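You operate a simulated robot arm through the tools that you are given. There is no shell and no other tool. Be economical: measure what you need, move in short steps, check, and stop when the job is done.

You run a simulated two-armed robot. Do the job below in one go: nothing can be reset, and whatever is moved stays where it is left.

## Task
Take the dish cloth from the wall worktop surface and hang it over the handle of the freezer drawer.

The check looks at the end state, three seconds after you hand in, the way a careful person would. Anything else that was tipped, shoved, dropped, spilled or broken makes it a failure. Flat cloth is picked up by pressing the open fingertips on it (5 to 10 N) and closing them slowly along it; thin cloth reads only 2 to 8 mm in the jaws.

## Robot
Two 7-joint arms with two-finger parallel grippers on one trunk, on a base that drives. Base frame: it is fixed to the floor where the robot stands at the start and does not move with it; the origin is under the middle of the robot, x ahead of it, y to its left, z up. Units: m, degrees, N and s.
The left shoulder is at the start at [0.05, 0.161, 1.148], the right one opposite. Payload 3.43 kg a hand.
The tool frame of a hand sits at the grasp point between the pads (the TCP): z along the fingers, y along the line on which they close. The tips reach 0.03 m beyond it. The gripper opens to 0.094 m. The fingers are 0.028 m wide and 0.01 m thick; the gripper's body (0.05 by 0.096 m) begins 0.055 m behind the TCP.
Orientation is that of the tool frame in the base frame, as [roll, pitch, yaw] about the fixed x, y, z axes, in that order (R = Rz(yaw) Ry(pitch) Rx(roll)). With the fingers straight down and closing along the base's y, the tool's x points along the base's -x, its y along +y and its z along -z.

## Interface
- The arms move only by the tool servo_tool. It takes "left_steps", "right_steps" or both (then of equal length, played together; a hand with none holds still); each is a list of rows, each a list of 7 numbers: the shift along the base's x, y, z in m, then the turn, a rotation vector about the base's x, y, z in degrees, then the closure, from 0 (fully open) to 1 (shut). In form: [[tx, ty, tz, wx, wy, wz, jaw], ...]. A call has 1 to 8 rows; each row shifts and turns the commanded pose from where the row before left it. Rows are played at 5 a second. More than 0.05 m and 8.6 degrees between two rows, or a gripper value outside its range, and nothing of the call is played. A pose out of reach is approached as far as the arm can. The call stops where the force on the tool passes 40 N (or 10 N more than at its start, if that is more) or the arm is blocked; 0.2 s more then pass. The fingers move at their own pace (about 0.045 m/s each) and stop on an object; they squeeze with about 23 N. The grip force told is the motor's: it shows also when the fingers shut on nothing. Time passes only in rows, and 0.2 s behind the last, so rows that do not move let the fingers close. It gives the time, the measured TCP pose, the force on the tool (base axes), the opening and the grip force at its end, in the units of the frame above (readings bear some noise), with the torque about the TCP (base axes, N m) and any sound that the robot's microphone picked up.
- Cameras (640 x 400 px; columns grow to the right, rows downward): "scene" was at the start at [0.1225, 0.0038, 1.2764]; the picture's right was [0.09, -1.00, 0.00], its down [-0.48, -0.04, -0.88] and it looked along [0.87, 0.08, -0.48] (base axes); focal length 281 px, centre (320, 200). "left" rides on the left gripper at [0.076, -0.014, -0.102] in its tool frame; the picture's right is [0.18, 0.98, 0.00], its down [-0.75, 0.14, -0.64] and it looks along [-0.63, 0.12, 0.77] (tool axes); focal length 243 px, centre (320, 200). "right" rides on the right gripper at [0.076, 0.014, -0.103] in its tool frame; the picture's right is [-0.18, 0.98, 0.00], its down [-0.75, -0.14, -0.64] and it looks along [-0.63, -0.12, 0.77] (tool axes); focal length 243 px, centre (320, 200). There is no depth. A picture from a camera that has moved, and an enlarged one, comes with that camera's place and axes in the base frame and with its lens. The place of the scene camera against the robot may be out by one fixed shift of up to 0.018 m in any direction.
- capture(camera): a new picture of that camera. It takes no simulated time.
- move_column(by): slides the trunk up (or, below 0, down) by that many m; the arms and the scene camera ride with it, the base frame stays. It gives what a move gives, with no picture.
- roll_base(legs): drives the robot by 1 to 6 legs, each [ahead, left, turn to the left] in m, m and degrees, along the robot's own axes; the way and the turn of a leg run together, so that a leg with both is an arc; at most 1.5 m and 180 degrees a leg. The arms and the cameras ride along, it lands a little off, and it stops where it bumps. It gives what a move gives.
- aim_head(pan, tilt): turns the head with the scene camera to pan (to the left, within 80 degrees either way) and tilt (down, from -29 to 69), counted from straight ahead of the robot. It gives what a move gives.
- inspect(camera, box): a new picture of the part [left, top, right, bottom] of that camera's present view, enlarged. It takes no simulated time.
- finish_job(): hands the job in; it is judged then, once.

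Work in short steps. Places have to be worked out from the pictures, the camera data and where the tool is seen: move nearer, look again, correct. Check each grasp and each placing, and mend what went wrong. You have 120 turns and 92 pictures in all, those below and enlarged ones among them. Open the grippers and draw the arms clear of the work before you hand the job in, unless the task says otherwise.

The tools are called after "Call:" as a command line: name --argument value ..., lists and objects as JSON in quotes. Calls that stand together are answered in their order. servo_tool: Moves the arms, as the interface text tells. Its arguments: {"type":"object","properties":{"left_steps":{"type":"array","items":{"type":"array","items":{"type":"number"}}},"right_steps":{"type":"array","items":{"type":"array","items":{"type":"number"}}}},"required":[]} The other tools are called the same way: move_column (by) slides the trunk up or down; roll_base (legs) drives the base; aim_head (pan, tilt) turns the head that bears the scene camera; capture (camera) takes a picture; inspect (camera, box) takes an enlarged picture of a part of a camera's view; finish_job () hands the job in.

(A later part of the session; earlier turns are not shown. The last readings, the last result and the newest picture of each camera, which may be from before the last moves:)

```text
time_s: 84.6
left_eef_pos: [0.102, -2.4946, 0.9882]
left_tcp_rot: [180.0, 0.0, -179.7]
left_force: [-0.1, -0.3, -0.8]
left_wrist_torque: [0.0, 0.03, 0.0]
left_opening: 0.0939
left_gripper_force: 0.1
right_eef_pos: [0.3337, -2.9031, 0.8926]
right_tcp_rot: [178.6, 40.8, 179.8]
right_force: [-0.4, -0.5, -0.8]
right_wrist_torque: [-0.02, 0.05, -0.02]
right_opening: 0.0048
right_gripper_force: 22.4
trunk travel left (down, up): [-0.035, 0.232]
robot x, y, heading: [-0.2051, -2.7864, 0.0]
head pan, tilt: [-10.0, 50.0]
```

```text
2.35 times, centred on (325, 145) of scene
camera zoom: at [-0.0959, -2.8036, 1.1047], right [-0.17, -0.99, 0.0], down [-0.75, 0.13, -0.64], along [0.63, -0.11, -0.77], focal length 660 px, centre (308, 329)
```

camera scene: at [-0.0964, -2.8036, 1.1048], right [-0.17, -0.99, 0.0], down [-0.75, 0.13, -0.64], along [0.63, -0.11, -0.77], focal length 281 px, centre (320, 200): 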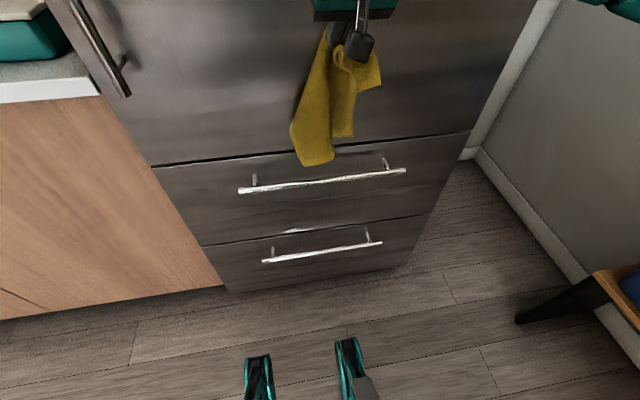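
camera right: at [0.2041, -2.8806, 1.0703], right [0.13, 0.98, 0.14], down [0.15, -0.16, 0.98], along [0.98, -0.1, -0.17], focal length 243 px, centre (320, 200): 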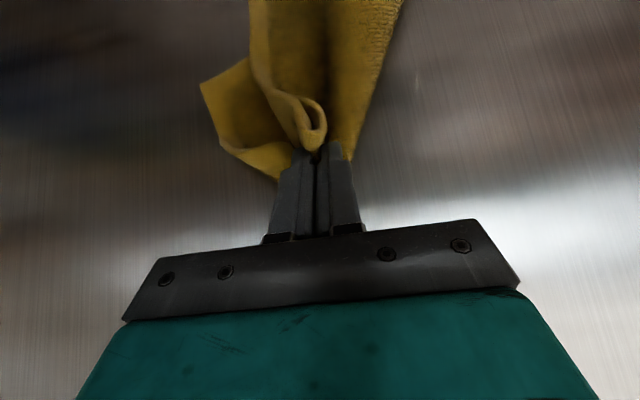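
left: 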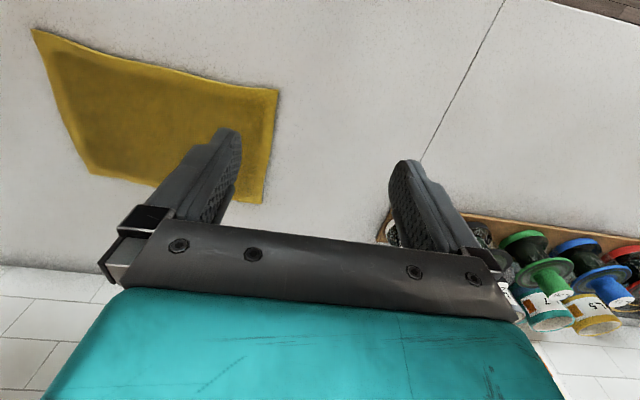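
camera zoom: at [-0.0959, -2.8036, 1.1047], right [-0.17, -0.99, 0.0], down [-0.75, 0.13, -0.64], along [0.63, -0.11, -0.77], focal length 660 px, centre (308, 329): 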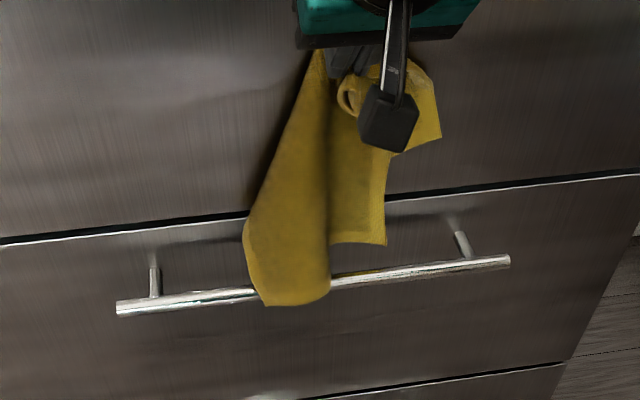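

The corner ended up in front of the bar. I lift it again and bring the left hand, fingers turned horizontal, in as a guide to press the cloth's lower end toward the face just above the bar.

Call:
servo_tool --right_steps '[[0, 0, 0.03, 0, 0, 0, 1], [0, 0, 0.03, 0, 0, 0, 1], [0, 0, 0.01, 0, 0, 0, 1], [0, 0, 0, 0, 0, 0, 1], [0, 0, 0, 0, 0, 0, 1], [0, 0, 0, 0, 0, 0, 1]]' --left_steps '[[0.01, -0.02, -0.028, 0, -8, 0, 0.4], [0.01, -0.02, -0.028, 0, -8, 0, 0.4], [0.01, -0.02, -0.028, 0, -8, 0, 0.4], [0.01, -0.02, -0.028, 0, -8, 0, 0.4], [0.01, -0.02, -0.028, 0, -8, 0, 0.4], [0.01, -0.02, -0.028, 0, -8, 0, 0.4]]'

Call:
capture --camera "scene"

```text
time_s: 86.0
left_eef_pos: [0.1977, -2.6199, 0.8247]
left_tcp_rot: [-179.7, 48.0, -179.6]
left_force: [0.2, 1.1, 0.2]
left_wrist_torque: [0.02, 0.02, 0.02]
left_opening: 0.0564
left_gripper_force: 0.0
left hand out of reach, approached as far as the arm can: row 4, 5
right_eef_pos: [0.3334, -2.9015, 0.9628]
right_tcp_rot: [178.5, 40.7, 179.8]
right_force: [0.0, 0.0, -0.2]
right_wrist_torque: [0.01, 0.05, 0.0]
right_opening: 0.0048
right_gripper_force: 22.6
trunk travel left (down, up): [-0.035, 0.232]
robot x, y, heading: [-0.2057, -2.7892, -0.0]
head pan, tilt: [-10.0, 50.0]
```

```text
60 pictures are left
camera scene: at [-0.0959, -2.8036, 1.1048], right [-0.17, -0.99, 0.0], down [-0.75, 0.13, -0.64], along [0.63, -0.11, -0.77], focal length 281 px, centre (320, 200)
```

scene: 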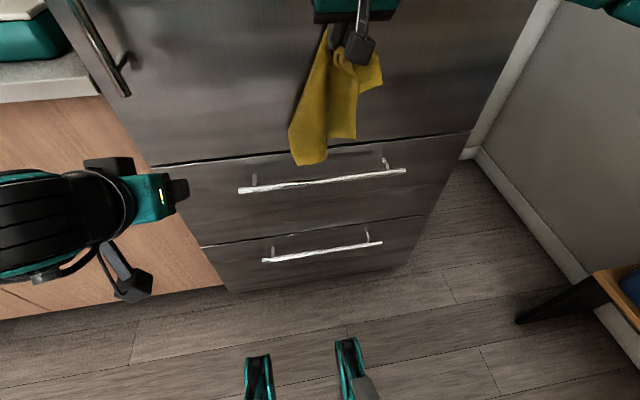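

The left hand follows well. I continue it toward in front of the cloth's lower part.

Call:
servo_tool --left_steps '[[0.0, -0.03, -0.015, 0, -7, 0, 0.4], [0.0, -0.03, -0.015, 0, -7, 0, 0.4], [0.0, -0.03, -0.015, 0, -7, 0, 0.4], [0.0, -0.03, -0.015, 0, -7, 0, 0.4], [0.005, -0.03, -0.015, 0, -7, 0, 0.4], [0.01, -0.03, -0.015, 0, 0, 0, 0.4], [0.01, -0.03, -0.01, 0, 0, 0, 0.4]]'

Call:
capture --camera "scene"

Call:
capture --camera "left"

```text
time_s: 87.6
left_eef_pos: [0.224, -2.829, 0.7252]
left_tcp_rot: [-177.7, 83.0, -177.7]
left_force: [-0.2, -0.1, 0.0]
left_wrist_torque: [-0.02, 0.06, -0.01]
left_opening: 0.0564
left_gripper_force: 0.0
right_eef_pos: [0.333, -2.9028, 0.9615]
right_tcp_rot: [178.5, 40.6, 179.8]
right_force: [-0.5, -0.3, 0.1]
right_wrist_torque: [0.0, 0.03, -0.04]
right_opening: 0.0048
right_gripper_force: 23.0
trunk travel left (down, up): [-0.035, 0.232]
robot x, y, heading: [-0.2066, -2.7896, 0.1]
head pan, tilt: [-10.0, 50.0]
```

```text
59 pictures are left
camera scene: at [-0.0959, -2.8036, 1.1048], right [-0.17, -0.99, 0.0], down [-0.75, 0.13, -0.64], along [0.63, -0.11, -0.77], focal length 281 px, centre (320, 200)
```

scene: 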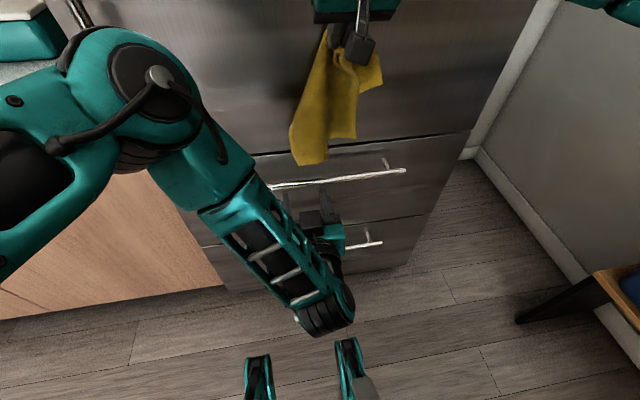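

```text
58 pictures are left
camera left: at [0.112, -2.8439, 0.6623], right [-0.02, 0.98, -0.19], down [-0.55, 0.14, 0.83], along [0.84, 0.12, 0.53], focal length 243 px, centre (320, 200)
```

left: 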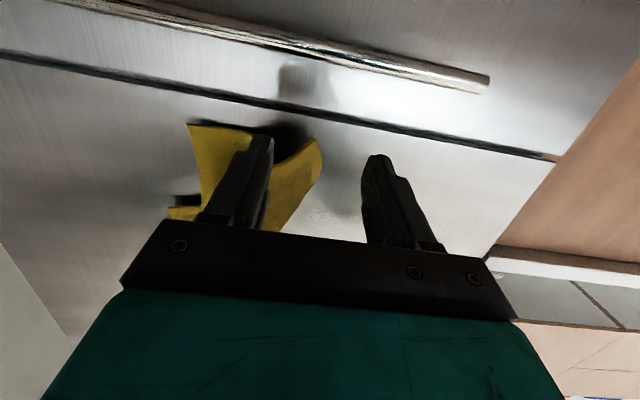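

The left tips are in front of the cloth's bottom. I centre them on it, lower the cloth 3 cm and push forward part way.

Call:
servo_tool --left_steps '[[0.0, -0.018, -0.005, 0, 0, 0, 0.4], [0.0, -0.018, -0.005, 0, 0, 0, 0.4], [0.02, 0, 0, 0, 0, 0, 0.4], [0.02, 0, 0, 0, 0, 0, 0.4], [0.02, 0, 0, 0, 0, 0, 0.4]]' --right_steps '[[0, 0, -0.01, 0, 0, 0, 1], [0, 0, -0.01, 0, 0, 0, 1], [0, 0, -0.008, 0, 0, 0, 1], [0, 0, 0, 0, 0, 0, 1], [0, 0, 0, 0, 0, 0, 1]]'

Call:
capture --camera "scene"

Call:
capture --camera "left"

```text
time_s: 88.8
left_eef_pos: [0.2836, -2.8637, 0.7146]
left_tcp_rot: [-177.8, 83.0, -177.7]
left_force: [0.1, 0.0, 0.1]
left_wrist_torque: [0.0, 0.0, 0.01]
left_opening: 0.0565
left_gripper_force: 0.0
right_eef_pos: [0.3328, -2.9028, 0.9343]
right_tcp_rot: [178.5, 40.7, 179.8]
right_force: [-0.8, -0.3, -0.2]
right_wrist_torque: [-0.05, -0.01, -0.01]
right_opening: 0.0048
right_gripper_force: 22.7
trunk travel left (down, up): [-0.035, 0.232]
robot x, y, heading: [-0.2037, -2.7889, 0.2]
head pan, tilt: [-10.0, 50.0]
```

```text
57 pictures are left
camera scene: at [-0.0959, -2.8036, 1.1047], right [-0.17, -0.99, 0.0], down [-0.75, 0.13, -0.64], along [0.63, -0.11, -0.77], focal length 281 px, centre (320, 200)
```

scene: 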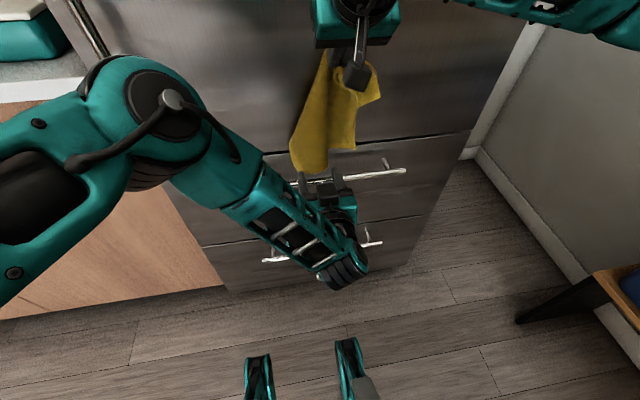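

```text
56 pictures are left
camera left: at [0.1717, -2.8794, 0.6525], right [-0.02, 0.98, -0.19], down [-0.55, 0.14, 0.83], along [0.84, 0.12, 0.53], focal length 243 px, centre (320, 200)
```

left: 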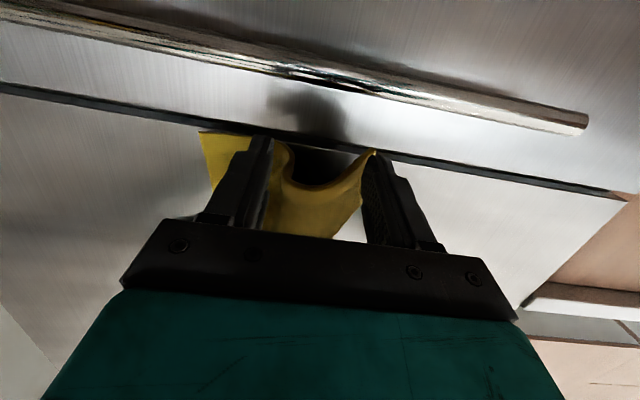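

The cloth's bottom edge bulges out between the left fingers. I back off, close the left fingers, and push the bulge with the closed tips.

Call:
servo_tool --left_steps '[[-0.03, 0, 0, 0, 0, 0, 0.4], [-0.03, 0, 0, 0, 0, 0, 1], [0, 0, 0, 0, 0, 0, 1], [0, 0, 0, 0, 0, 0, 1], [0.03, 0, 0, 0, 0, 0, 1], [0.03, 0, 0, 0, 0, 0, 1], [0.015, 0, 0, 0, 0, 0, 1], [0.01, 0, 0, 0, 0, 0, 1]]'

Call:
capture --camera "scene"

Call:
capture --camera "left"

```text
time_s: 90.6
left_eef_pos: [0.3097, -2.8643, 0.7139]
left_tcp_rot: [-178.0, 83.0, -177.9]
left_force: [-0.8, -0.3, 0.8]
left_wrist_torque: [0.02, 0.0, 0.01]
left_opening: 0.0
left_gripper_force: 23.1
right_eef_pos: [0.3326, -2.9027, 0.9351]
right_tcp_rot: [178.5, 40.7, 179.8]
right_force: [0.2, 0.0, -0.7]
right_wrist_torque: [0.01, 0.03, 0.0]
right_opening: 0.0047
right_gripper_force: 23.1
trunk travel left (down, up): [-0.035, 0.232]
robot x, y, heading: [-0.2034, -2.7883, 0.1]
head pan, tilt: [-10.0, 50.0]
```

```text
55 pictures are left
camera scene: at [-0.0959, -2.8036, 1.1047], right [-0.17, -0.99, 0.0], down [-0.75, 0.13, -0.64], along [0.63, -0.11, -0.77], focal length 281 px, centre (320, 200)
```

scene: 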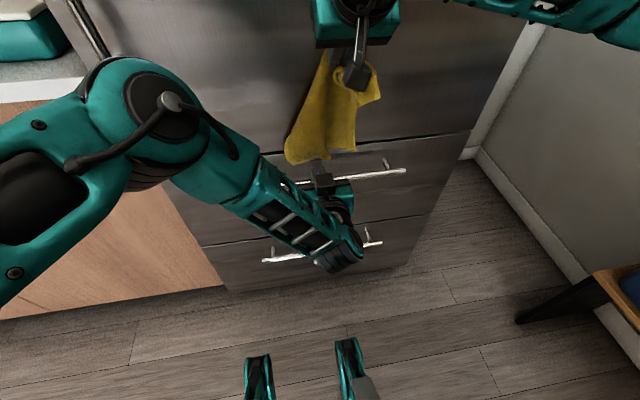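

```text
54 pictures are left
camera left: at [0.1965, -2.8794, 0.6517], right [-0.02, 0.98, -0.19], down [-0.54, 0.14, 0.83], along [0.84, 0.12, 0.53], focal length 243 px, centre (320, 200)
```

left: 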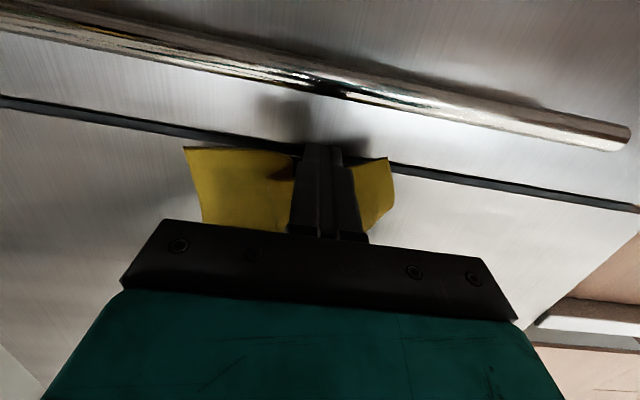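

Now the cloth is flat against the face. I lower the right hand 5 cm while the left tips guard, lowering them slightly too.

Call:
servo_tool --left_steps '[[0, 0, -0.006, 0, 0, 0, 1], [0, 0, -0.006, 0, 0, 0, 1], [0, 0, 0, 0, 0, 0, 1], [0, 0, 0, 0, 0, 0, 1], [0, 0, 0, 0, 0, 0, 1]]' --right_steps '[[0, 0, -0.01, 0, 0, 0, 1], [0, 0, -0.01, 0, 0, 0, 1], [0, 0, -0.015, 0, 0, 0, 1], [0, 0, -0.015, 0, 0, 0, 1], [0, 0, 0, 0, 0, 0, 1]]'

Call:
capture --camera "left"

Call:
inspect --camera "scene" --box '[220, 60, 430, 230]'

```text
time_s: 91.8
left_eef_pos: [0.3091, -2.8646, 0.703]
left_tcp_rot: [-177.8, 83.0, -177.9]
left_force: [-0.6, 0.7, 0.1]
left_wrist_torque: [-0.01, -0.03, -0.02]
left_opening: 0.0
left_gripper_force: 23.2
right_eef_pos: [0.334, -2.9034, 0.8831]
right_tcp_rot: [178.5, 40.8, 179.7]
right_force: [-0.4, 0.1, 0.2]
right_wrist_torque: [0.01, 0.01, -0.02]
right_opening: 0.0049
right_gripper_force: 22.7
trunk travel left (down, up): [-0.035, 0.232]
robot x, y, heading: [-0.2037, -2.7866, -0.1]
head pan, tilt: [-10.0, 50.0]
```

```text
53 pictures are left
camera left: at [0.1969, -2.8797, 0.6399], right [-0.02, 0.98, -0.19], down [-0.54, 0.14, 0.83], along [0.84, 0.12, 0.53], focal length 243 px, centre (320, 200)
```

left: 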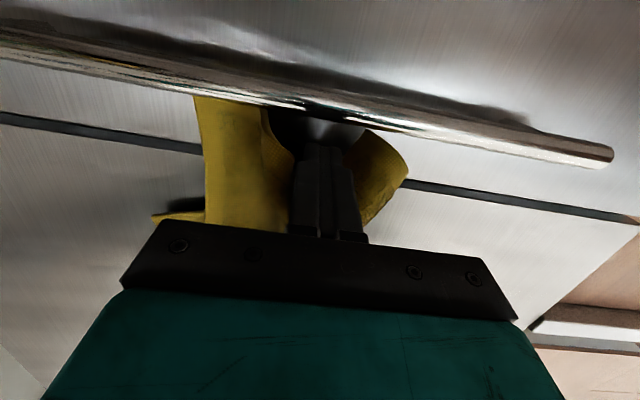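

```text
2.35 times, centred on (325, 145) of scene
camera zoom: at [-0.0959, -2.8036, 1.1047], right [-0.17, -0.99, 0.0], down [-0.75, 0.13, -0.64], along [0.63, -0.11, -0.77], focal length 660 px, centre (308, 329)
```

zoom: 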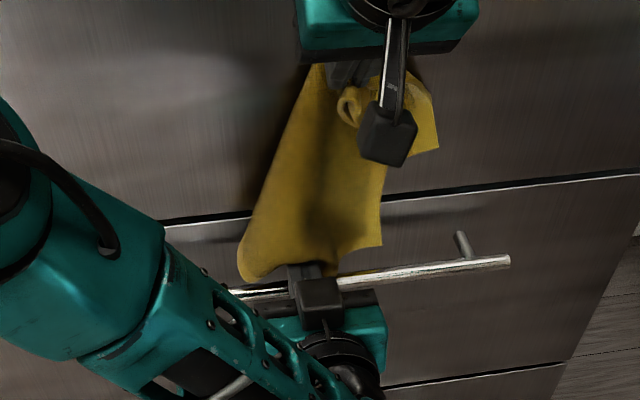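

The right part of the bottom edge is behind the bar; the left corner still curls out. I slide the left tips 2.5 cm left and look.

Call:
servo_tool --left_steps '[[-0.02, 0.0, 0.0, 0, 0, 0, 1], [0.0, 0.03, 0, 0, 0, 0, 1], [0.012, 0, 0, 0, 0, 0, 1], [0.012, 0, 0, 0, 0, 0, 1], [0, 0, 0, 0, 0, 0, 1]]'

Call:
capture --camera "left"

Call:
inspect --camera "scene" --box '[220, 60, 430, 230]'

```text
time_s: 93.0
left_eef_pos: [0.3132, -2.8337, 0.703]
left_tcp_rot: [-178.2, 82.9, -178.0]
left_force: [0.4, -0.1, -0.1]
left_wrist_torque: [0.0, 0.0, 0.0]
left_opening: 0.0
left_gripper_force: 23.0
right_eef_pos: [0.333, -2.9033, 0.8842]
right_tcp_rot: [178.6, 40.6, 179.8]
right_force: [-0.8, 0.2, -0.8]
right_wrist_torque: [0.01, -0.01, 0.01]
right_opening: 0.0049
right_gripper_force: 23.0
trunk travel left (down, up): [-0.035, 0.232]
robot x, y, heading: [-0.208, -2.7864, 0.1]
head pan, tilt: [-10.0, 50.0]
```

```text
51 pictures are left
camera left: at [0.2008, -2.8496, 0.6405], right [-0.03, 0.98, -0.19], down [-0.54, 0.14, 0.83], along [0.84, 0.12, 0.53], focal length 243 px, centre (320, 200)
```

left: 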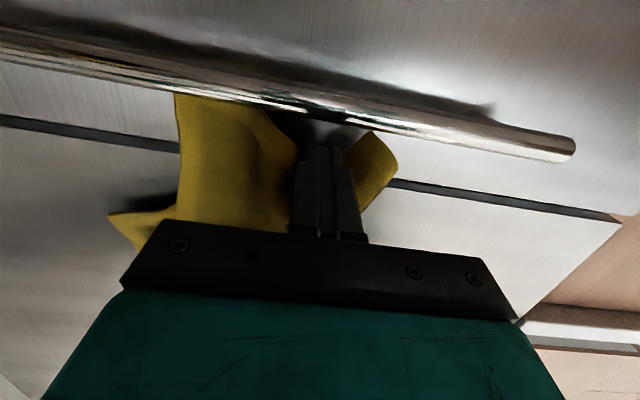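

```text
2.35 times, centred on (325, 145) of scene
camera zoom: at [-0.0959, -2.8036, 1.1047], right [-0.17, -0.99, 0.0], down [-0.75, 0.13, -0.64], along [0.63, -0.11, -0.77], focal length 660 px, centre (308, 329)
```

zoom: 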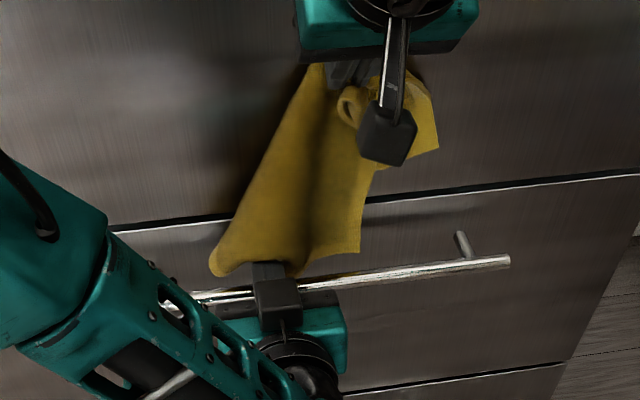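

The tips dragged the cloth along. I now spread the left fingers in place, so one finger takes the left flap and the cloth stays flat between them.

Call:
servo_tool --left_steps '[[0.006, 0, 0, 0, 0, 0, 0.85], [0, -0.005, 0, 0, 0, 0, 0.7], [0, -0.005, 0, 0, 0, 0, 0.55], [0, -0.005, 0, 0, 0, 0, 0.45], [0.0, 0, 0, 0, 0, 0, 0.45]]'

Call:
capture --camera "left"

```text
time_s: 94.2
left_eef_pos: [0.3189, -2.8483, 0.7026]
left_tcp_rot: [-177.8, 82.9, -177.8]
left_force: [-0.2, -0.5, -0.2]
left_wrist_torque: [-0.02, 0.04, 0.0]
left_opening: 0.0514
left_gripper_force: 0.0
right_eef_pos: [0.333, -2.9033, 0.8844]
right_tcp_rot: [178.6, 40.8, 179.7]
right_force: [-0.2, -0.1, -0.1]
right_wrist_torque: [0.01, 0.02, 0.0]
right_opening: 0.005
right_gripper_force: 23.1
trunk travel left (down, up): [-0.035, 0.232]
robot x, y, heading: [-0.2038, -2.7837, -0.0]
head pan, tilt: [-10.0, 50.0]
```

```text
49 pictures are left
camera left: at [0.2066, -2.8646, 0.6403], right [-0.02, 0.98, -0.19], down [-0.54, 0.14, 0.83], along [0.84, 0.12, 0.53], focal length 243 px, centre (320, 200)
```

left: 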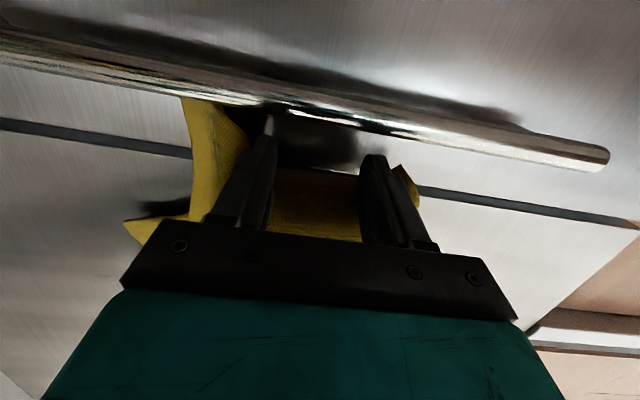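

All of the bottom edge is now between the fingers and the face. I lower the right hand 4 cm.

Call:
servo_tool --right_steps '[[0, 0.005, -0.01, 0, 0, 0, 1], [0, 0.005, -0.01, 0, 0, 0, 1], [0, 0.005, -0.01, 0, 0, 0, 1], [0, 0, -0.01, 0, 0, 0, 1], [0, 0, 0, 0, 0, 0, 1]]'

Call:
capture --camera "left"

Call:
inspect --camera "scene" --box '[220, 60, 430, 230]'

```text
time_s: 95.4
left_eef_pos: [0.3187, -2.8494, 0.7025]
left_tcp_rot: [-177.9, 83.0, -177.9]
left_force: [-0.2, -0.1, -0.3]
left_wrist_torque: [-0.02, -0.01, -0.02]
left_opening: 0.0515
left_gripper_force: 0.0
right_eef_pos: [0.3346, -2.8872, 0.8439]
right_tcp_rot: [178.5, 40.7, 179.8]
right_force: [-0.3, -0.1, -0.2]
right_wrist_torque: [-0.01, -0.02, -0.02]
right_opening: 0.005
right_gripper_force: 23.3
trunk travel left (down, up): [-0.035, 0.232]
robot x, y, heading: [-0.2037, -2.7862, 0.3]
head pan, tilt: [-10.0, 50.0]
```

```text
48 pictures are left
camera left: at [0.2067, -2.8645, 0.6405], right [-0.02, 0.98, -0.19], down [-0.55, 0.14, 0.83], along [0.84, 0.12, 0.53], focal length 243 px, centre (320, 200)
```

left: 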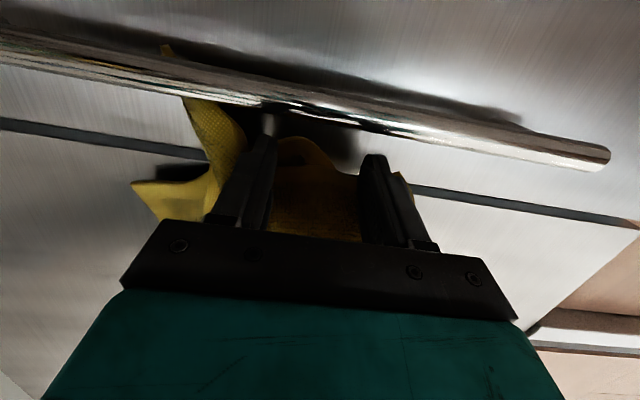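

```text
2.35 times, centred on (325, 145) of scene
camera zoom: at [-0.0959, -2.8036, 1.1047], right [-0.17, -0.99, 0.0], down [-0.75, 0.13, -0.64], along [0.63, -0.11, -0.77], focal length 660 px, centre (308, 329)
```

zoom: 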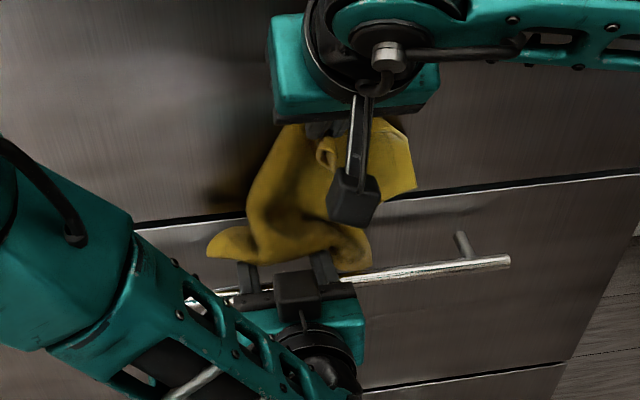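

The cloth jams: my fingers sit too close to the face. I raise 3 cm, pull the left tips back 13 mm to line with the bar's inner side, and lower again.

Call:
servo_tool --right_steps '[[0, 0, 0.015, 0, 0, 0, 1], [0, 0, 0.02, 0, 0, 0, 1], [0, 0, 0.005, 0, 0, 0, 1], [0, 0, 0, 0, 0, 0, 1], [0, 0, -0.01, 0, 0, 0, 1], [0, 0, -0.01, 0, 0, 0, 1], [0, 0, 0, 0, 0, 0, 1]]' --left_steps '[[0, 0, 0, 0, 0, 0, 0.45], [0, 0, 0, 0, 0, 0, 0.45], [-0.006, 0, 0, 0, 0, 0, 0.45], [-0.006, 0, 0, 0, 0, 0, 0.45], [0, 0, 0, 0, 0, 0, 0.45], [0, 0, 0, 0, 0, 0, 0.45], [0, 0, 0, 0, 0, 0, 0.45]]'

Call:
capture --camera "left"

Call:
inspect --camera "scene" --box '[220, 60, 430, 230]'

```text
time_s: 97.0
left_eef_pos: [0.3075, -2.8489, 0.7023]
left_tcp_rot: [-177.8, 83.1, -177.8]
left_force: [-0.1, 0.1, -0.2]
left_wrist_torque: [-0.02, -0.01, 0.02]
left_opening: 0.0515
left_gripper_force: 0.1
right_eef_pos: [0.3345, -2.8883, 0.8632]
right_tcp_rot: [178.5, 40.7, 179.8]
right_force: [0.1, 0.2, -0.5]
right_wrist_torque: [0.0, 0.03, 0.0]
right_opening: 0.0049
right_gripper_force: 22.7
trunk travel left (down, up): [-0.035, 0.232]
robot x, y, heading: [-0.2027, -2.7851, 0.2]
head pan, tilt: [-10.0, 50.0]
```

```text
46 pictures are left
camera left: at [0.1949, -2.8645, 0.6403], right [-0.02, 0.98, -0.19], down [-0.55, 0.14, 0.83], along [0.84, 0.12, 0.53], focal length 243 px, centre (320, 200)
```

left: 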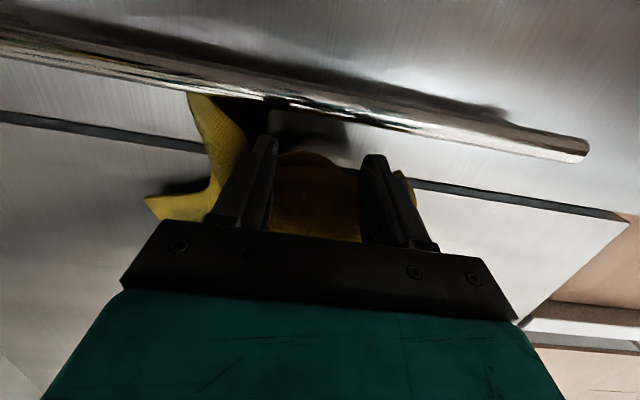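

```text
2.35 times, centred on (325, 145) of scene
camera zoom: at [-0.0959, -2.8036, 1.1047], right [-0.17, -0.99, 0.0], down [-0.75, 0.13, -0.64], along [0.63, -0.11, -0.77], focal length 660 px, centre (308, 329)
```

zoom: 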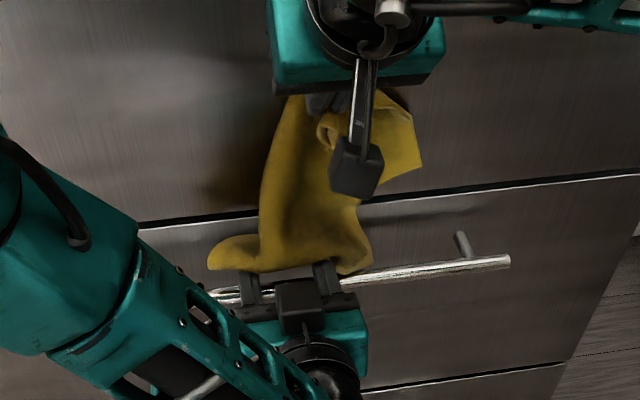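

The left flap lies on top of the fingers. New approach: free everything, then pin the cloth to the face higher up with closed left tips and slide both hands down together so the part hanging below goes behind the bar.

Call:
servo_tool --right_steps '[[0, 0, 0.03, 0, 0, 0, 1], [0, 0, 0.03, 0, 0, 0, 1], [0, 0, 0.03, 0, 0, 0, 1], [0, 0, 0, 0, 0, 0, 1], [0, 0, 0, 0, 0, 0, 1], [0, 0, 0, 0, 0, 0, 1], [0, 0, 0, 0, 0, 0, 1], [0, 0, -0.02, 0, 0, 0, 1]]' --left_steps '[[0, 0, 0, 0, 0, 0, 0.45], [0, 0, 0, 0, 0, 0, 0.45], [-0.02, 0, 0, 0, 0, 0, 0.45], [-0.03, 0, 0, 0, 0, 0, 0.45], [-0.03, 0, 0, 0, 0, 0, 1], [0, -0.015, 0.03, 0, 0, 0, 1], [0, -0.015, 0.03, 0, 0, 0, 1], [0, 0, 0.02, 0, 0, 0, 1]]'

Call:
capture --camera "left"

Call:
inspect --camera "scene" --box '[220, 30, 430, 200]'

```text
time_s: 98.8
left_eef_pos: [0.2273, -2.8787, 0.7841]
left_tcp_rot: [-178.1, 83.1, -178.2]
left_force: [0.1, -0.7, 0.3]
left_wrist_torque: [-0.01, 0.02, 0.0]
left_opening: 0.0001
left_gripper_force: 23.1
right_eef_pos: [0.3345, -2.887, 0.9338]
right_tcp_rot: [178.7, 40.7, 179.7]
right_force: [-0.6, 0.1, -0.8]
right_wrist_torque: [0.01, 0.02, -0.01]
right_opening: 0.0048
right_gripper_force: 22.8
trunk travel left (down, up): [-0.035, 0.232]
robot x, y, heading: [-0.2049, -2.7878, 0.1]
head pan, tilt: [-10.0, 50.0]
```

```text
44 pictures are left
camera left: at [0.1152, -2.8946, 0.7215], right [-0.02, 0.98, -0.19], down [-0.55, 0.14, 0.83], along [0.84, 0.12, 0.53], focal length 243 px, centre (320, 200)
```

left: 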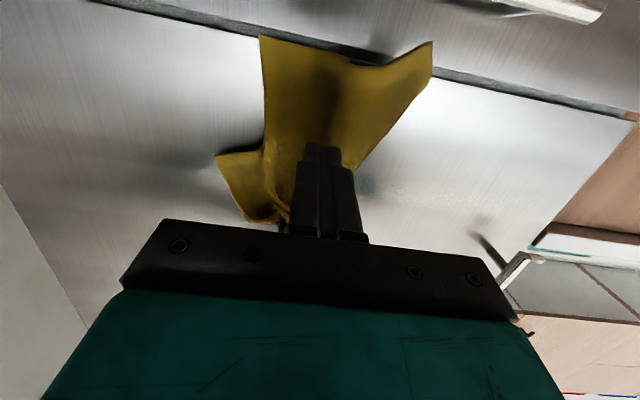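

```text
2.35 times, centred on (325, 115) of scene
camera zoom: at [-0.096, -2.8036, 1.1047], right [-0.17, -0.99, 0.0], down [-0.75, 0.13, -0.64], along [0.63, -0.11, -0.77], focal length 660 px, centre (308, 400)
```

zoom: 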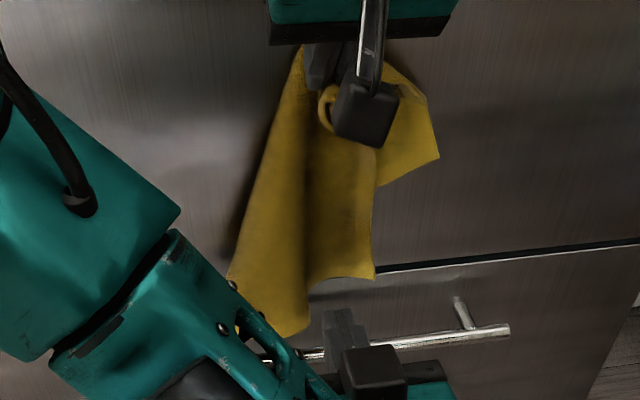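

The bottom edge spans y≈-2.79..-2.94 at z≈0.70–0.725. I pin the cloth at its middle against the face at z≈0.784.

Call:
servo_tool --left_steps '[[0.03, 0.012, 0, 0, 0, 0, 1], [0.03, 0, 0, 0, 0, 0, 1], [0.025, 0, 0, 0, 0, 0, 1], [0.015, 0, 0, 0, 0, 0, 1], [0.005, 0, 0, 0, 0, 0, 1], [0, 0, 0, 0, 0, 0, 1]]'

Call:
capture --camera "left"

```text
time_s: 100.2
left_eef_pos: [0.3325, -2.867, 0.7835]
left_tcp_rot: [-177.9, 83.0, -177.9]
left_force: [-0.7, -0.3, 0.1]
left_wrist_torque: [0.03, 0.0, 0.0]
left_opening: 0.0001
left_gripper_force: 22.9
right_eef_pos: [0.3339, -2.8882, 0.9335]
right_tcp_rot: [178.5, 40.7, 179.8]
right_force: [-0.6, -0.3, 0.3]
right_wrist_torque: [-0.01, 0.03, -0.02]
right_opening: 0.0048
right_gripper_force: 23.5
trunk travel left (down, up): [-0.035, 0.232]
robot x, y, heading: [-0.2059, -2.7867, -0.0]
head pan, tilt: [-10.0, 50.0]
```

```text
42 pictures are left
camera left: at [0.22, -2.8825, 0.7202], right [-0.02, 0.98, -0.19], down [-0.55, 0.14, 0.83], along [0.84, 0.12, 0.53], focal length 243 px, centre (320, 200)
```

left: 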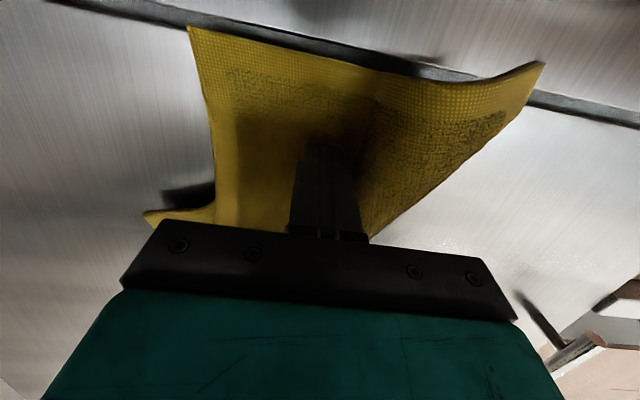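

Pinned flat. I slide both hands down together 5 cm, shifting 2 cm right to stay clear of the left post.

Call:
servo_tool --left_steps '[[0, -0.01, 0, 0, 0, 0, 1], [0, -0.01, -0.01, 0, 0, 0, 1], [0, 0, -0.01, 0, 0, 0, 1], [0, 0, -0.01, 0, 0, 0, 1], [0, 0, -0.01, 0, 0, 0, 1], [0, 0, -0.01, 0, 0, 0, 1], [0, 0, 0, 0, 0, 0, 1]]' --right_steps '[[0, -0.01, 0, 0, 0, 0, 1], [0, -0.01, -0.01, 0, 0, 0, 1], [0, 0, -0.01, 0, 0, 0, 1], [0, 0, -0.01, 0, 0, 0, 1], [0, 0, -0.01, 0, 0, 0, 1], [0, 0, -0.01, 0, 0, 0, 1], [0, 0, 0, 0, 0, 0, 1]]'

Call:
capture --camera "left"

Call:
inspect --camera "scene" --box '[220, 50, 430, 220]'

```text
time_s: 101.8
left_eef_pos: [0.3323, -2.8867, 0.7331]
left_tcp_rot: [-177.8, 83.0, -177.9]
left_force: [-0.5, 0.1, -0.4]
left_wrist_torque: [0.0, 0.03, 0.04]
left_opening: 0.0
left_gripper_force: 23.1
right_eef_pos: [0.335, -2.9066, 0.8835]
right_tcp_rot: [178.4, 40.7, 179.7]
right_force: [-1.1, 0.3, -0.5]
right_wrist_torque: [0.0, 0.05, -0.02]
right_opening: 0.0051
right_gripper_force: 22.4
trunk travel left (down, up): [-0.035, 0.232]
robot x, y, heading: [-0.2018, -2.7857, 0.3]
head pan, tilt: [-10.0, 50.0]
```

```text
41 pictures are left
camera left: at [0.22, -2.9024, 0.67], right [-0.02, 0.98, -0.19], down [-0.55, 0.14, 0.83], along [0.84, 0.12, 0.53], focal length 243 px, centre (320, 200)
```

left: 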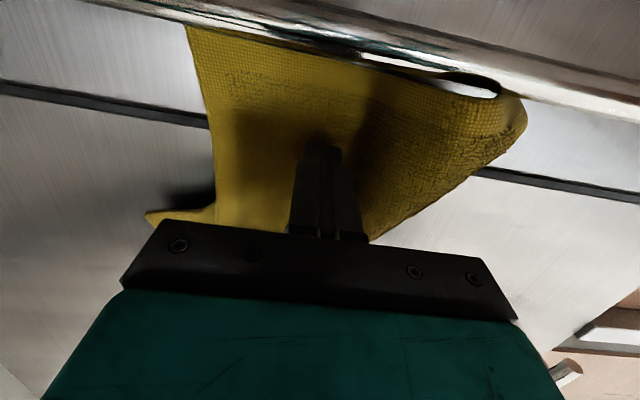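

```text
2.35 times, centred on (325, 135) of scene
camera zoom: at [-0.0959, -2.8036, 1.1047], right [-0.17, -0.99, 0.0], down [-0.75, 0.13, -0.64], along [0.63, -0.11, -0.77], focal length 660 px, centre (308, 353)
```

zoom: 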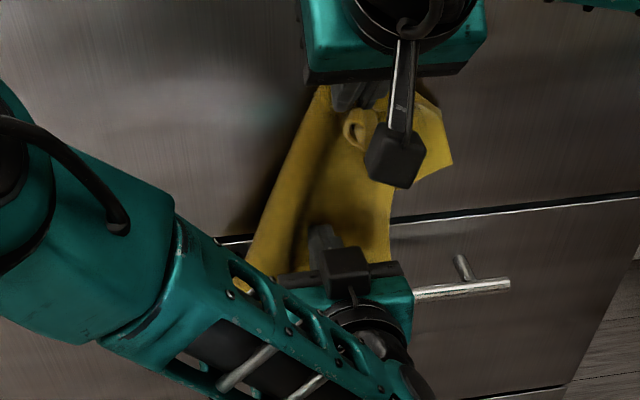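

Most of the bottom edge is now behind the bar; only the left corner catches on top. I slide down 2.5 cm more.

Call:
servo_tool --left_steps '[[0, 0, -0.01, 0, 0, 0, 1], [0, 0, -0.01, 0, 0, 0, 1], [0, 0, -0.008, 0, 0, 0, 1], [0, 0, 0, 0, 0, 0, 1]]' --right_steps '[[0, 0, -0.01, 0, 0, 0, 1], [0, 0, -0.01, 0, 0, 0, 1], [0, 0, -0.008, 0, 0, 0, 1], [0, 0, 0, 0, 0, 0, 1]]'

Call:
capture --camera "left"

```text
time_s: 102.8
left_eef_pos: [0.3314, -2.8865, 0.7045]
left_tcp_rot: [-177.8, 82.8, -177.7]
left_force: [-0.2, 1.0, -0.5]
left_wrist_torque: [-0.02, 0.01, -0.01]
left_opening: 0.0
left_gripper_force: 22.7
right_eef_pos: [0.3337, -2.9074, 0.8552]
right_tcp_rot: [178.5, 40.7, 179.8]
right_force: [-0.8, 1.0, 0.4]
right_wrist_torque: [-0.01, 0.04, 0.0]
right_opening: 0.0052
right_gripper_force: 22.8
trunk travel left (down, up): [-0.035, 0.232]
robot x, y, heading: [-0.2031, -2.7855, 0.2]
head pan, tilt: [-10.0, 50.0]
```

```text
39 pictures are left
camera left: at [0.2195, -2.9022, 0.6419], right [-0.02, 0.98, -0.19], down [-0.54, 0.14, 0.83], along [0.84, 0.12, 0.53], focal length 243 px, centre (320, 200)
```

left: 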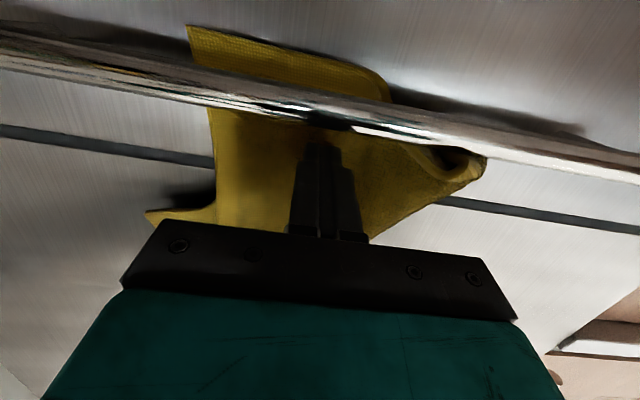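

The cloth is threaded about 3 cm below the bar behind it. Ratchet: retract the left tips, raise 5 cm, pin again and slide both down 5 cm.

Call:
servo_tool --left_steps '[[-0.02, 0, 0, 0, 0, 0, 1], [-0.01, 0, 0.025, 0, 0, 0, 1], [0, 0, 0.025, 0, 0, 0, 1], [0.02, 0, 0, 0, 0, 0, 1], [0.011, 0, 0, 0, 0, 0, 1], [0, 0, -0.01, 0, 0, 0, 1], [0, 0, -0.015, 0, 0, 0, 1], [0, 0, -0.015, 0, 0, 0, 1]]' --right_steps '[[0, 0, 0, 0, 0, 0, 1], [0, 0, 0, 0, 0, 0, 1], [0, 0, 0, 0, 0, 0, 1], [0, 0, 0, 0, 0, 0, 1], [0, 0, 0, 0, 0, 0, 1], [0, 0, -0.01, 0, 0, 0, 1], [0, 0, -0.015, 0, 0, 0, 1], [0, 0, -0.015, 0, 0, 0, 1]]'

Call:
capture --camera "left"

Call:
inspect --camera "scene" --box '[220, 50, 430, 220]'

```text
time_s: 104.6
left_eef_pos: [0.3317, -2.8883, 0.7146]
left_tcp_rot: [-177.8, 82.8, -177.8]
left_force: [0.1, -0.2, -0.9]
left_wrist_torque: [-0.02, 0.03, 0.01]
left_opening: 0.0
left_gripper_force: 22.7
right_eef_pos: [0.3339, -2.9064, 0.8157]
right_tcp_rot: [178.6, 40.7, 179.8]
right_force: [-0.4, -1.4, 0.4]
right_wrist_torque: [0.01, -0.01, 0.0]
right_opening: 0.0049
right_gripper_force: 23.0
trunk travel left (down, up): [-0.035, 0.232]
robot x, y, heading: [-0.1997, -2.7863, 0.1]
head pan, tilt: [-10.0, 50.0]
```

```text
38 pictures are left
camera left: at [0.2205, -2.9031, 0.6517], right [-0.02, 0.98, -0.19], down [-0.54, 0.15, 0.83], along [0.84, 0.12, 0.53], focal length 243 px, centre (320, 200)
```

left: 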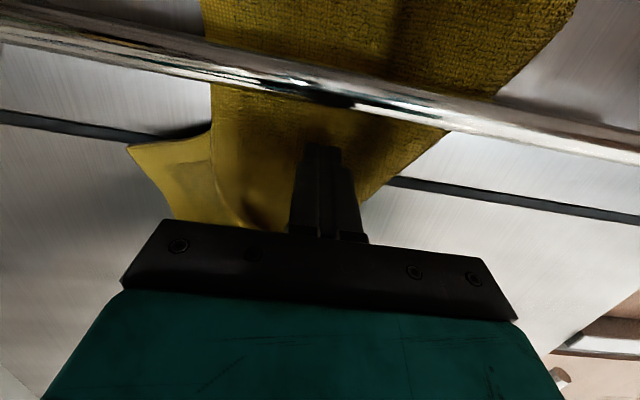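

```text
2.35 times, centred on (325, 135) of scene
camera zoom: at [-0.0959, -2.8036, 1.1048], right [-0.17, -0.99, 0.0], down [-0.75, 0.13, -0.64], along [0.63, -0.11, -0.77], focal length 660 px, centre (308, 353)
```

zoom: 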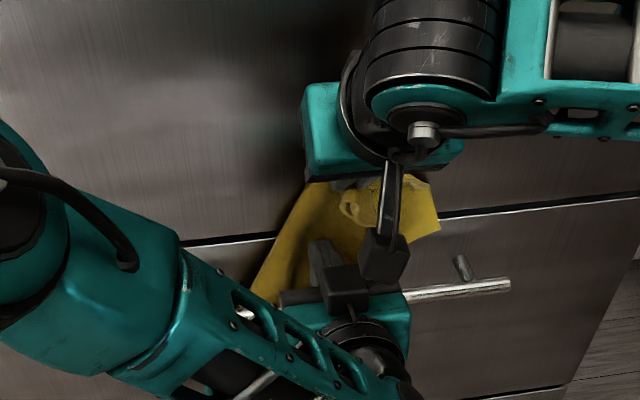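

The whole lower cloth is now behind the bar. I retract the left hand and lower the right one 3 cm more on its own.

Call:
servo_tool --left_steps '[[-0.02, 0, 0, 0, 0, 0, 1], [-0.03, 0, 0, 0, 0, 0, 1], [-0.03, 0, -0.01, 0, 0, 0, 1], [-0.02, 0.03, -0.01, 0, 0, 0, 1], [0, 0.03, 0, 0, 0, 0, 1]]' --right_steps '[[0, 0, 0, 0, 0, 0, 1], [0, 0, 0, 0, 0, 0, 1], [0, 0, -0.01, 0, 0, 0, 1], [0, 0, -0.01, 0, 0, 0, 1], [0, 0, -0.01, 0, 0, 0, 1]]'

Call:
capture --camera "left"

Call:
inspect --camera "scene" --box '[220, 50, 430, 220]'

```text
time_s: 105.8
left_eef_pos: [0.2314, -2.8275, 0.696]
left_tcp_rot: [-177.7, 82.9, -177.7]
left_force: [0.1, -0.6, -0.5]
left_wrist_torque: [-0.01, -0.03, -0.03]
left_opening: 0.0
left_gripper_force: 22.9
right_eef_pos: [0.3332, -2.9076, 0.7865]
right_tcp_rot: [178.5, 40.7, 179.8]
right_force: [-0.7, 0.2, -0.8]
right_wrist_torque: [0.02, 0.06, 0.04]
right_opening: 0.0052
right_gripper_force: 22.6
trunk travel left (down, up): [-0.035, 0.232]
robot x, y, heading: [-0.2011, -2.7916, -0.0]
head pan, tilt: [-10.0, 50.0]
```

```text
36 pictures are left
camera left: at [0.1205, -2.8425, 0.6329], right [-0.02, 0.98, -0.19], down [-0.55, 0.14, 0.83], along [0.84, 0.12, 0.53], focal length 243 px, centre (320, 200)
```

left: 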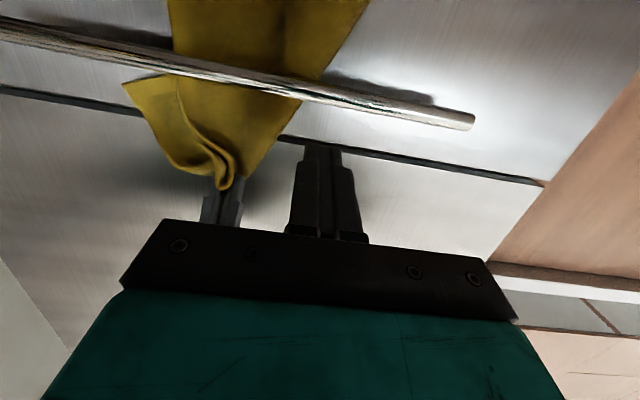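

```text
2.35 times, centred on (325, 135) of scene
camera zoom: at [-0.0959, -2.8035, 1.1047], right [-0.17, -0.99, 0.0], down [-0.75, 0.13, -0.64], along [0.63, -0.11, -0.77], focal length 660 px, centre (308, 353)
```

zoom: 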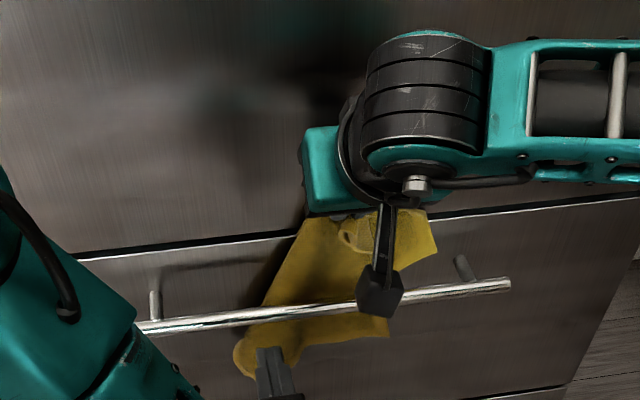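

The cloth hangs about 9 cm behind the bar. I clear the left hand away to the left, then carry the held end over the bar toward me and down.

Call:
servo_tool --left_steps '[[-0.02, 0.04, 0, 0, 0, 0, 1], [-0.01, 0.04, 0, 0, 0, 0, 1], [0, 0.04, 0.01, 0, 0, 0, 1], [0, 0.04, 0.02, 0, 0, 0, 1], [0, 0.04, 0.02, 0, 0, 0, 1]]'

Call:
servo_tool --right_steps '[[-0.03, 0.003, 0.002, 0, 0, 0, 1], [-0.027, 0.003, -0.002, 0, 0, 0, 1], [-0.03, 0.003, -0.015, 0, 0, 0, 1], [-0.025, 0.003, -0.03, 0, 0, 0, 1], [-0.015, 0.003, -0.03, 0, 0, 0, 1]]'

Call:
capture --camera "scene"

Call:
capture --camera "left"

```text
time_s: 107.0
left_eef_pos: [0.1932, -2.7026, 0.8123]
left_tcp_rot: [-177.9, 82.7, -177.6]
left_force: [-0.5, -0.6, 0.3]
left_wrist_torque: [-0.02, 0.04, 0.04]
left_opening: 0.0001
left_gripper_force: 22.6
left hand out of reach, approached as far as the arm can: row 1, 2, 3, 4, 5
right_eef_pos: [0.3338, -2.9074, 0.7864]
right_tcp_rot: [178.6, 40.7, 179.8]
right_force: [-0.1, 0.1, -1.1]
right_wrist_torque: [-0.01, 0.03, -0.04]
right_opening: 0.0053
right_gripper_force: 23.4
trunk travel left (down, up): [-0.035, 0.232]
robot x, y, heading: [-0.2019, -2.7861, 0.3]
head pan, tilt: [-10.0, 50.0]
```

```text
time_s: 108.2
left_eef_pos: [0.1936, -2.7042, 0.8107]
left_tcp_rot: [-178.1, 82.7, -177.8]
left_force: [-0.4, -0.2, 0.3]
left_wrist_torque: [-0.03, 0.0, 0.01]
left_opening: 0.0001
left_gripper_force: 22.5
right_eef_pos: [0.206, -2.8938, 0.7111]
right_tcp_rot: [178.6, 40.7, 179.7]
right_force: [0.3, 0.6, 0.3]
right_wrist_torque: [-0.02, -0.01, 0.0]
right_opening: 0.0047
right_gripper_force: 23.5
trunk travel left (down, up): [-0.035, 0.232]
robot x, y, heading: [-0.2048, -2.7857, -0.0]
head pan, tilt: [-10.0, 50.0]
```

```text
34 pictures are left
camera scene: at [-0.0959, -2.8036, 1.1048], right [-0.17, -0.99, 0.0], down [-0.75, 0.13, -0.64], along [0.63, -0.11, -0.77], focal length 281 px, centre (320, 200)
```

scene: 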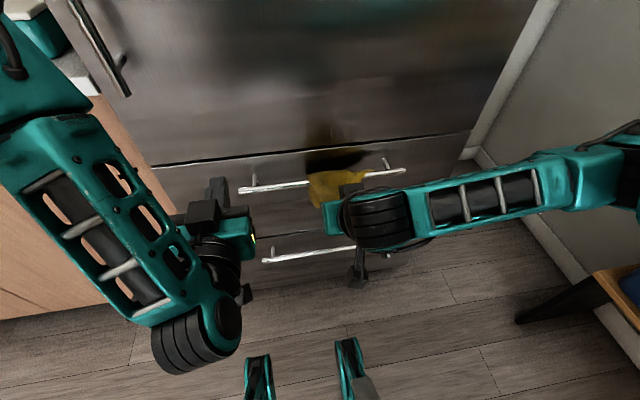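

```text
33 pictures are left
camera left: at [0.0813, -2.7184, 0.749], right [-0.03, 0.98, -0.19], down [-0.54, 0.14, 0.83], along [0.84, 0.12, 0.53], focal length 243 px, centre (320, 200)
```

left: 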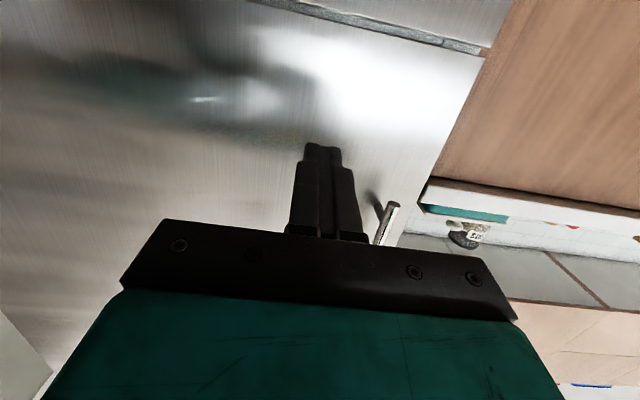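

The cloth passes over the bar. I continue the arc down in front.

Call:
servo_tool --right_steps '[[0, 0.002, -0.03, 0, 0, 0, 1], [0.01, 0.002, -0.035, 0, 0, 0, 1], [0.018, 0.002, -0.03, 0, 0, 0, 1], [0.012, 0, -0.008, 0, 0, 0, 1], [0, 0, 0, 0, 0, 0, 1]]'

Call:
inspect --camera "scene" --box '[220, 120, 430, 290]'

Call:
capture --camera "right"

```text
time_s: 109.4
left_eef_pos: [0.1943, -2.7029, 0.8107]
left_tcp_rot: [-178.0, 82.8, -177.9]
left_force: [-1.3, -0.5, 0.5]
left_wrist_torque: [-0.02, 0.01, -0.01]
left_opening: 0.0001
left_gripper_force: 23.6
right_eef_pos: [0.2469, -2.8865, 0.6081]
right_tcp_rot: [178.5, 40.7, 179.8]
right_force: [0.5, 0.1, -0.7]
right_wrist_torque: [-0.03, 0.08, -0.02]
right_opening: 0.005
right_gripper_force: 22.6
trunk travel left (down, up): [-0.035, 0.232]
robot x, y, heading: [-0.2034, -2.7848, 0.1]
head pan, tilt: [-10.0, 50.0]
```

```text
2.35 times, centred on (325, 205) of scene
camera zoom: at [-0.0959, -2.8036, 1.1047], right [-0.17, -0.99, 0.0], down [-0.75, 0.13, -0.64], along [0.63, -0.11, -0.77], focal length 660 px, centre (308, 188)
```

zoom: 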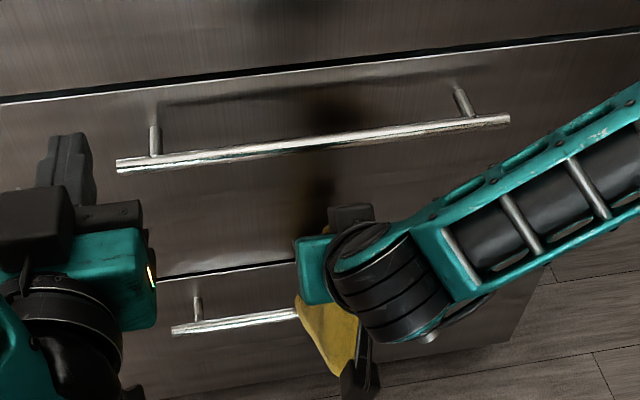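

```text
31 pictures are left
camera right: at [0.1209, -2.8739, 0.6359], right [0.13, 0.98, 0.14], down [0.15, -0.16, 0.98], along [0.98, -0.1, -0.17], focal length 243 px, centre (320, 200)
```

right: 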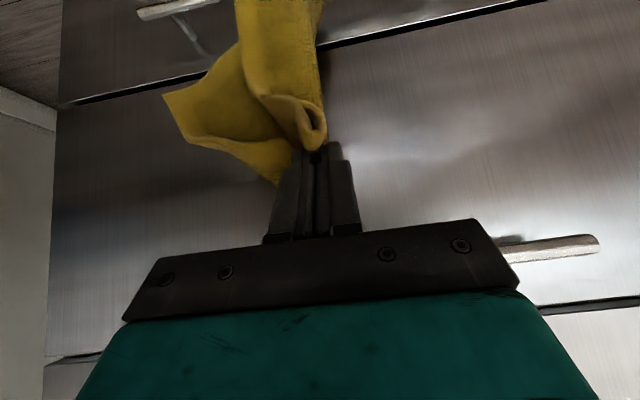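

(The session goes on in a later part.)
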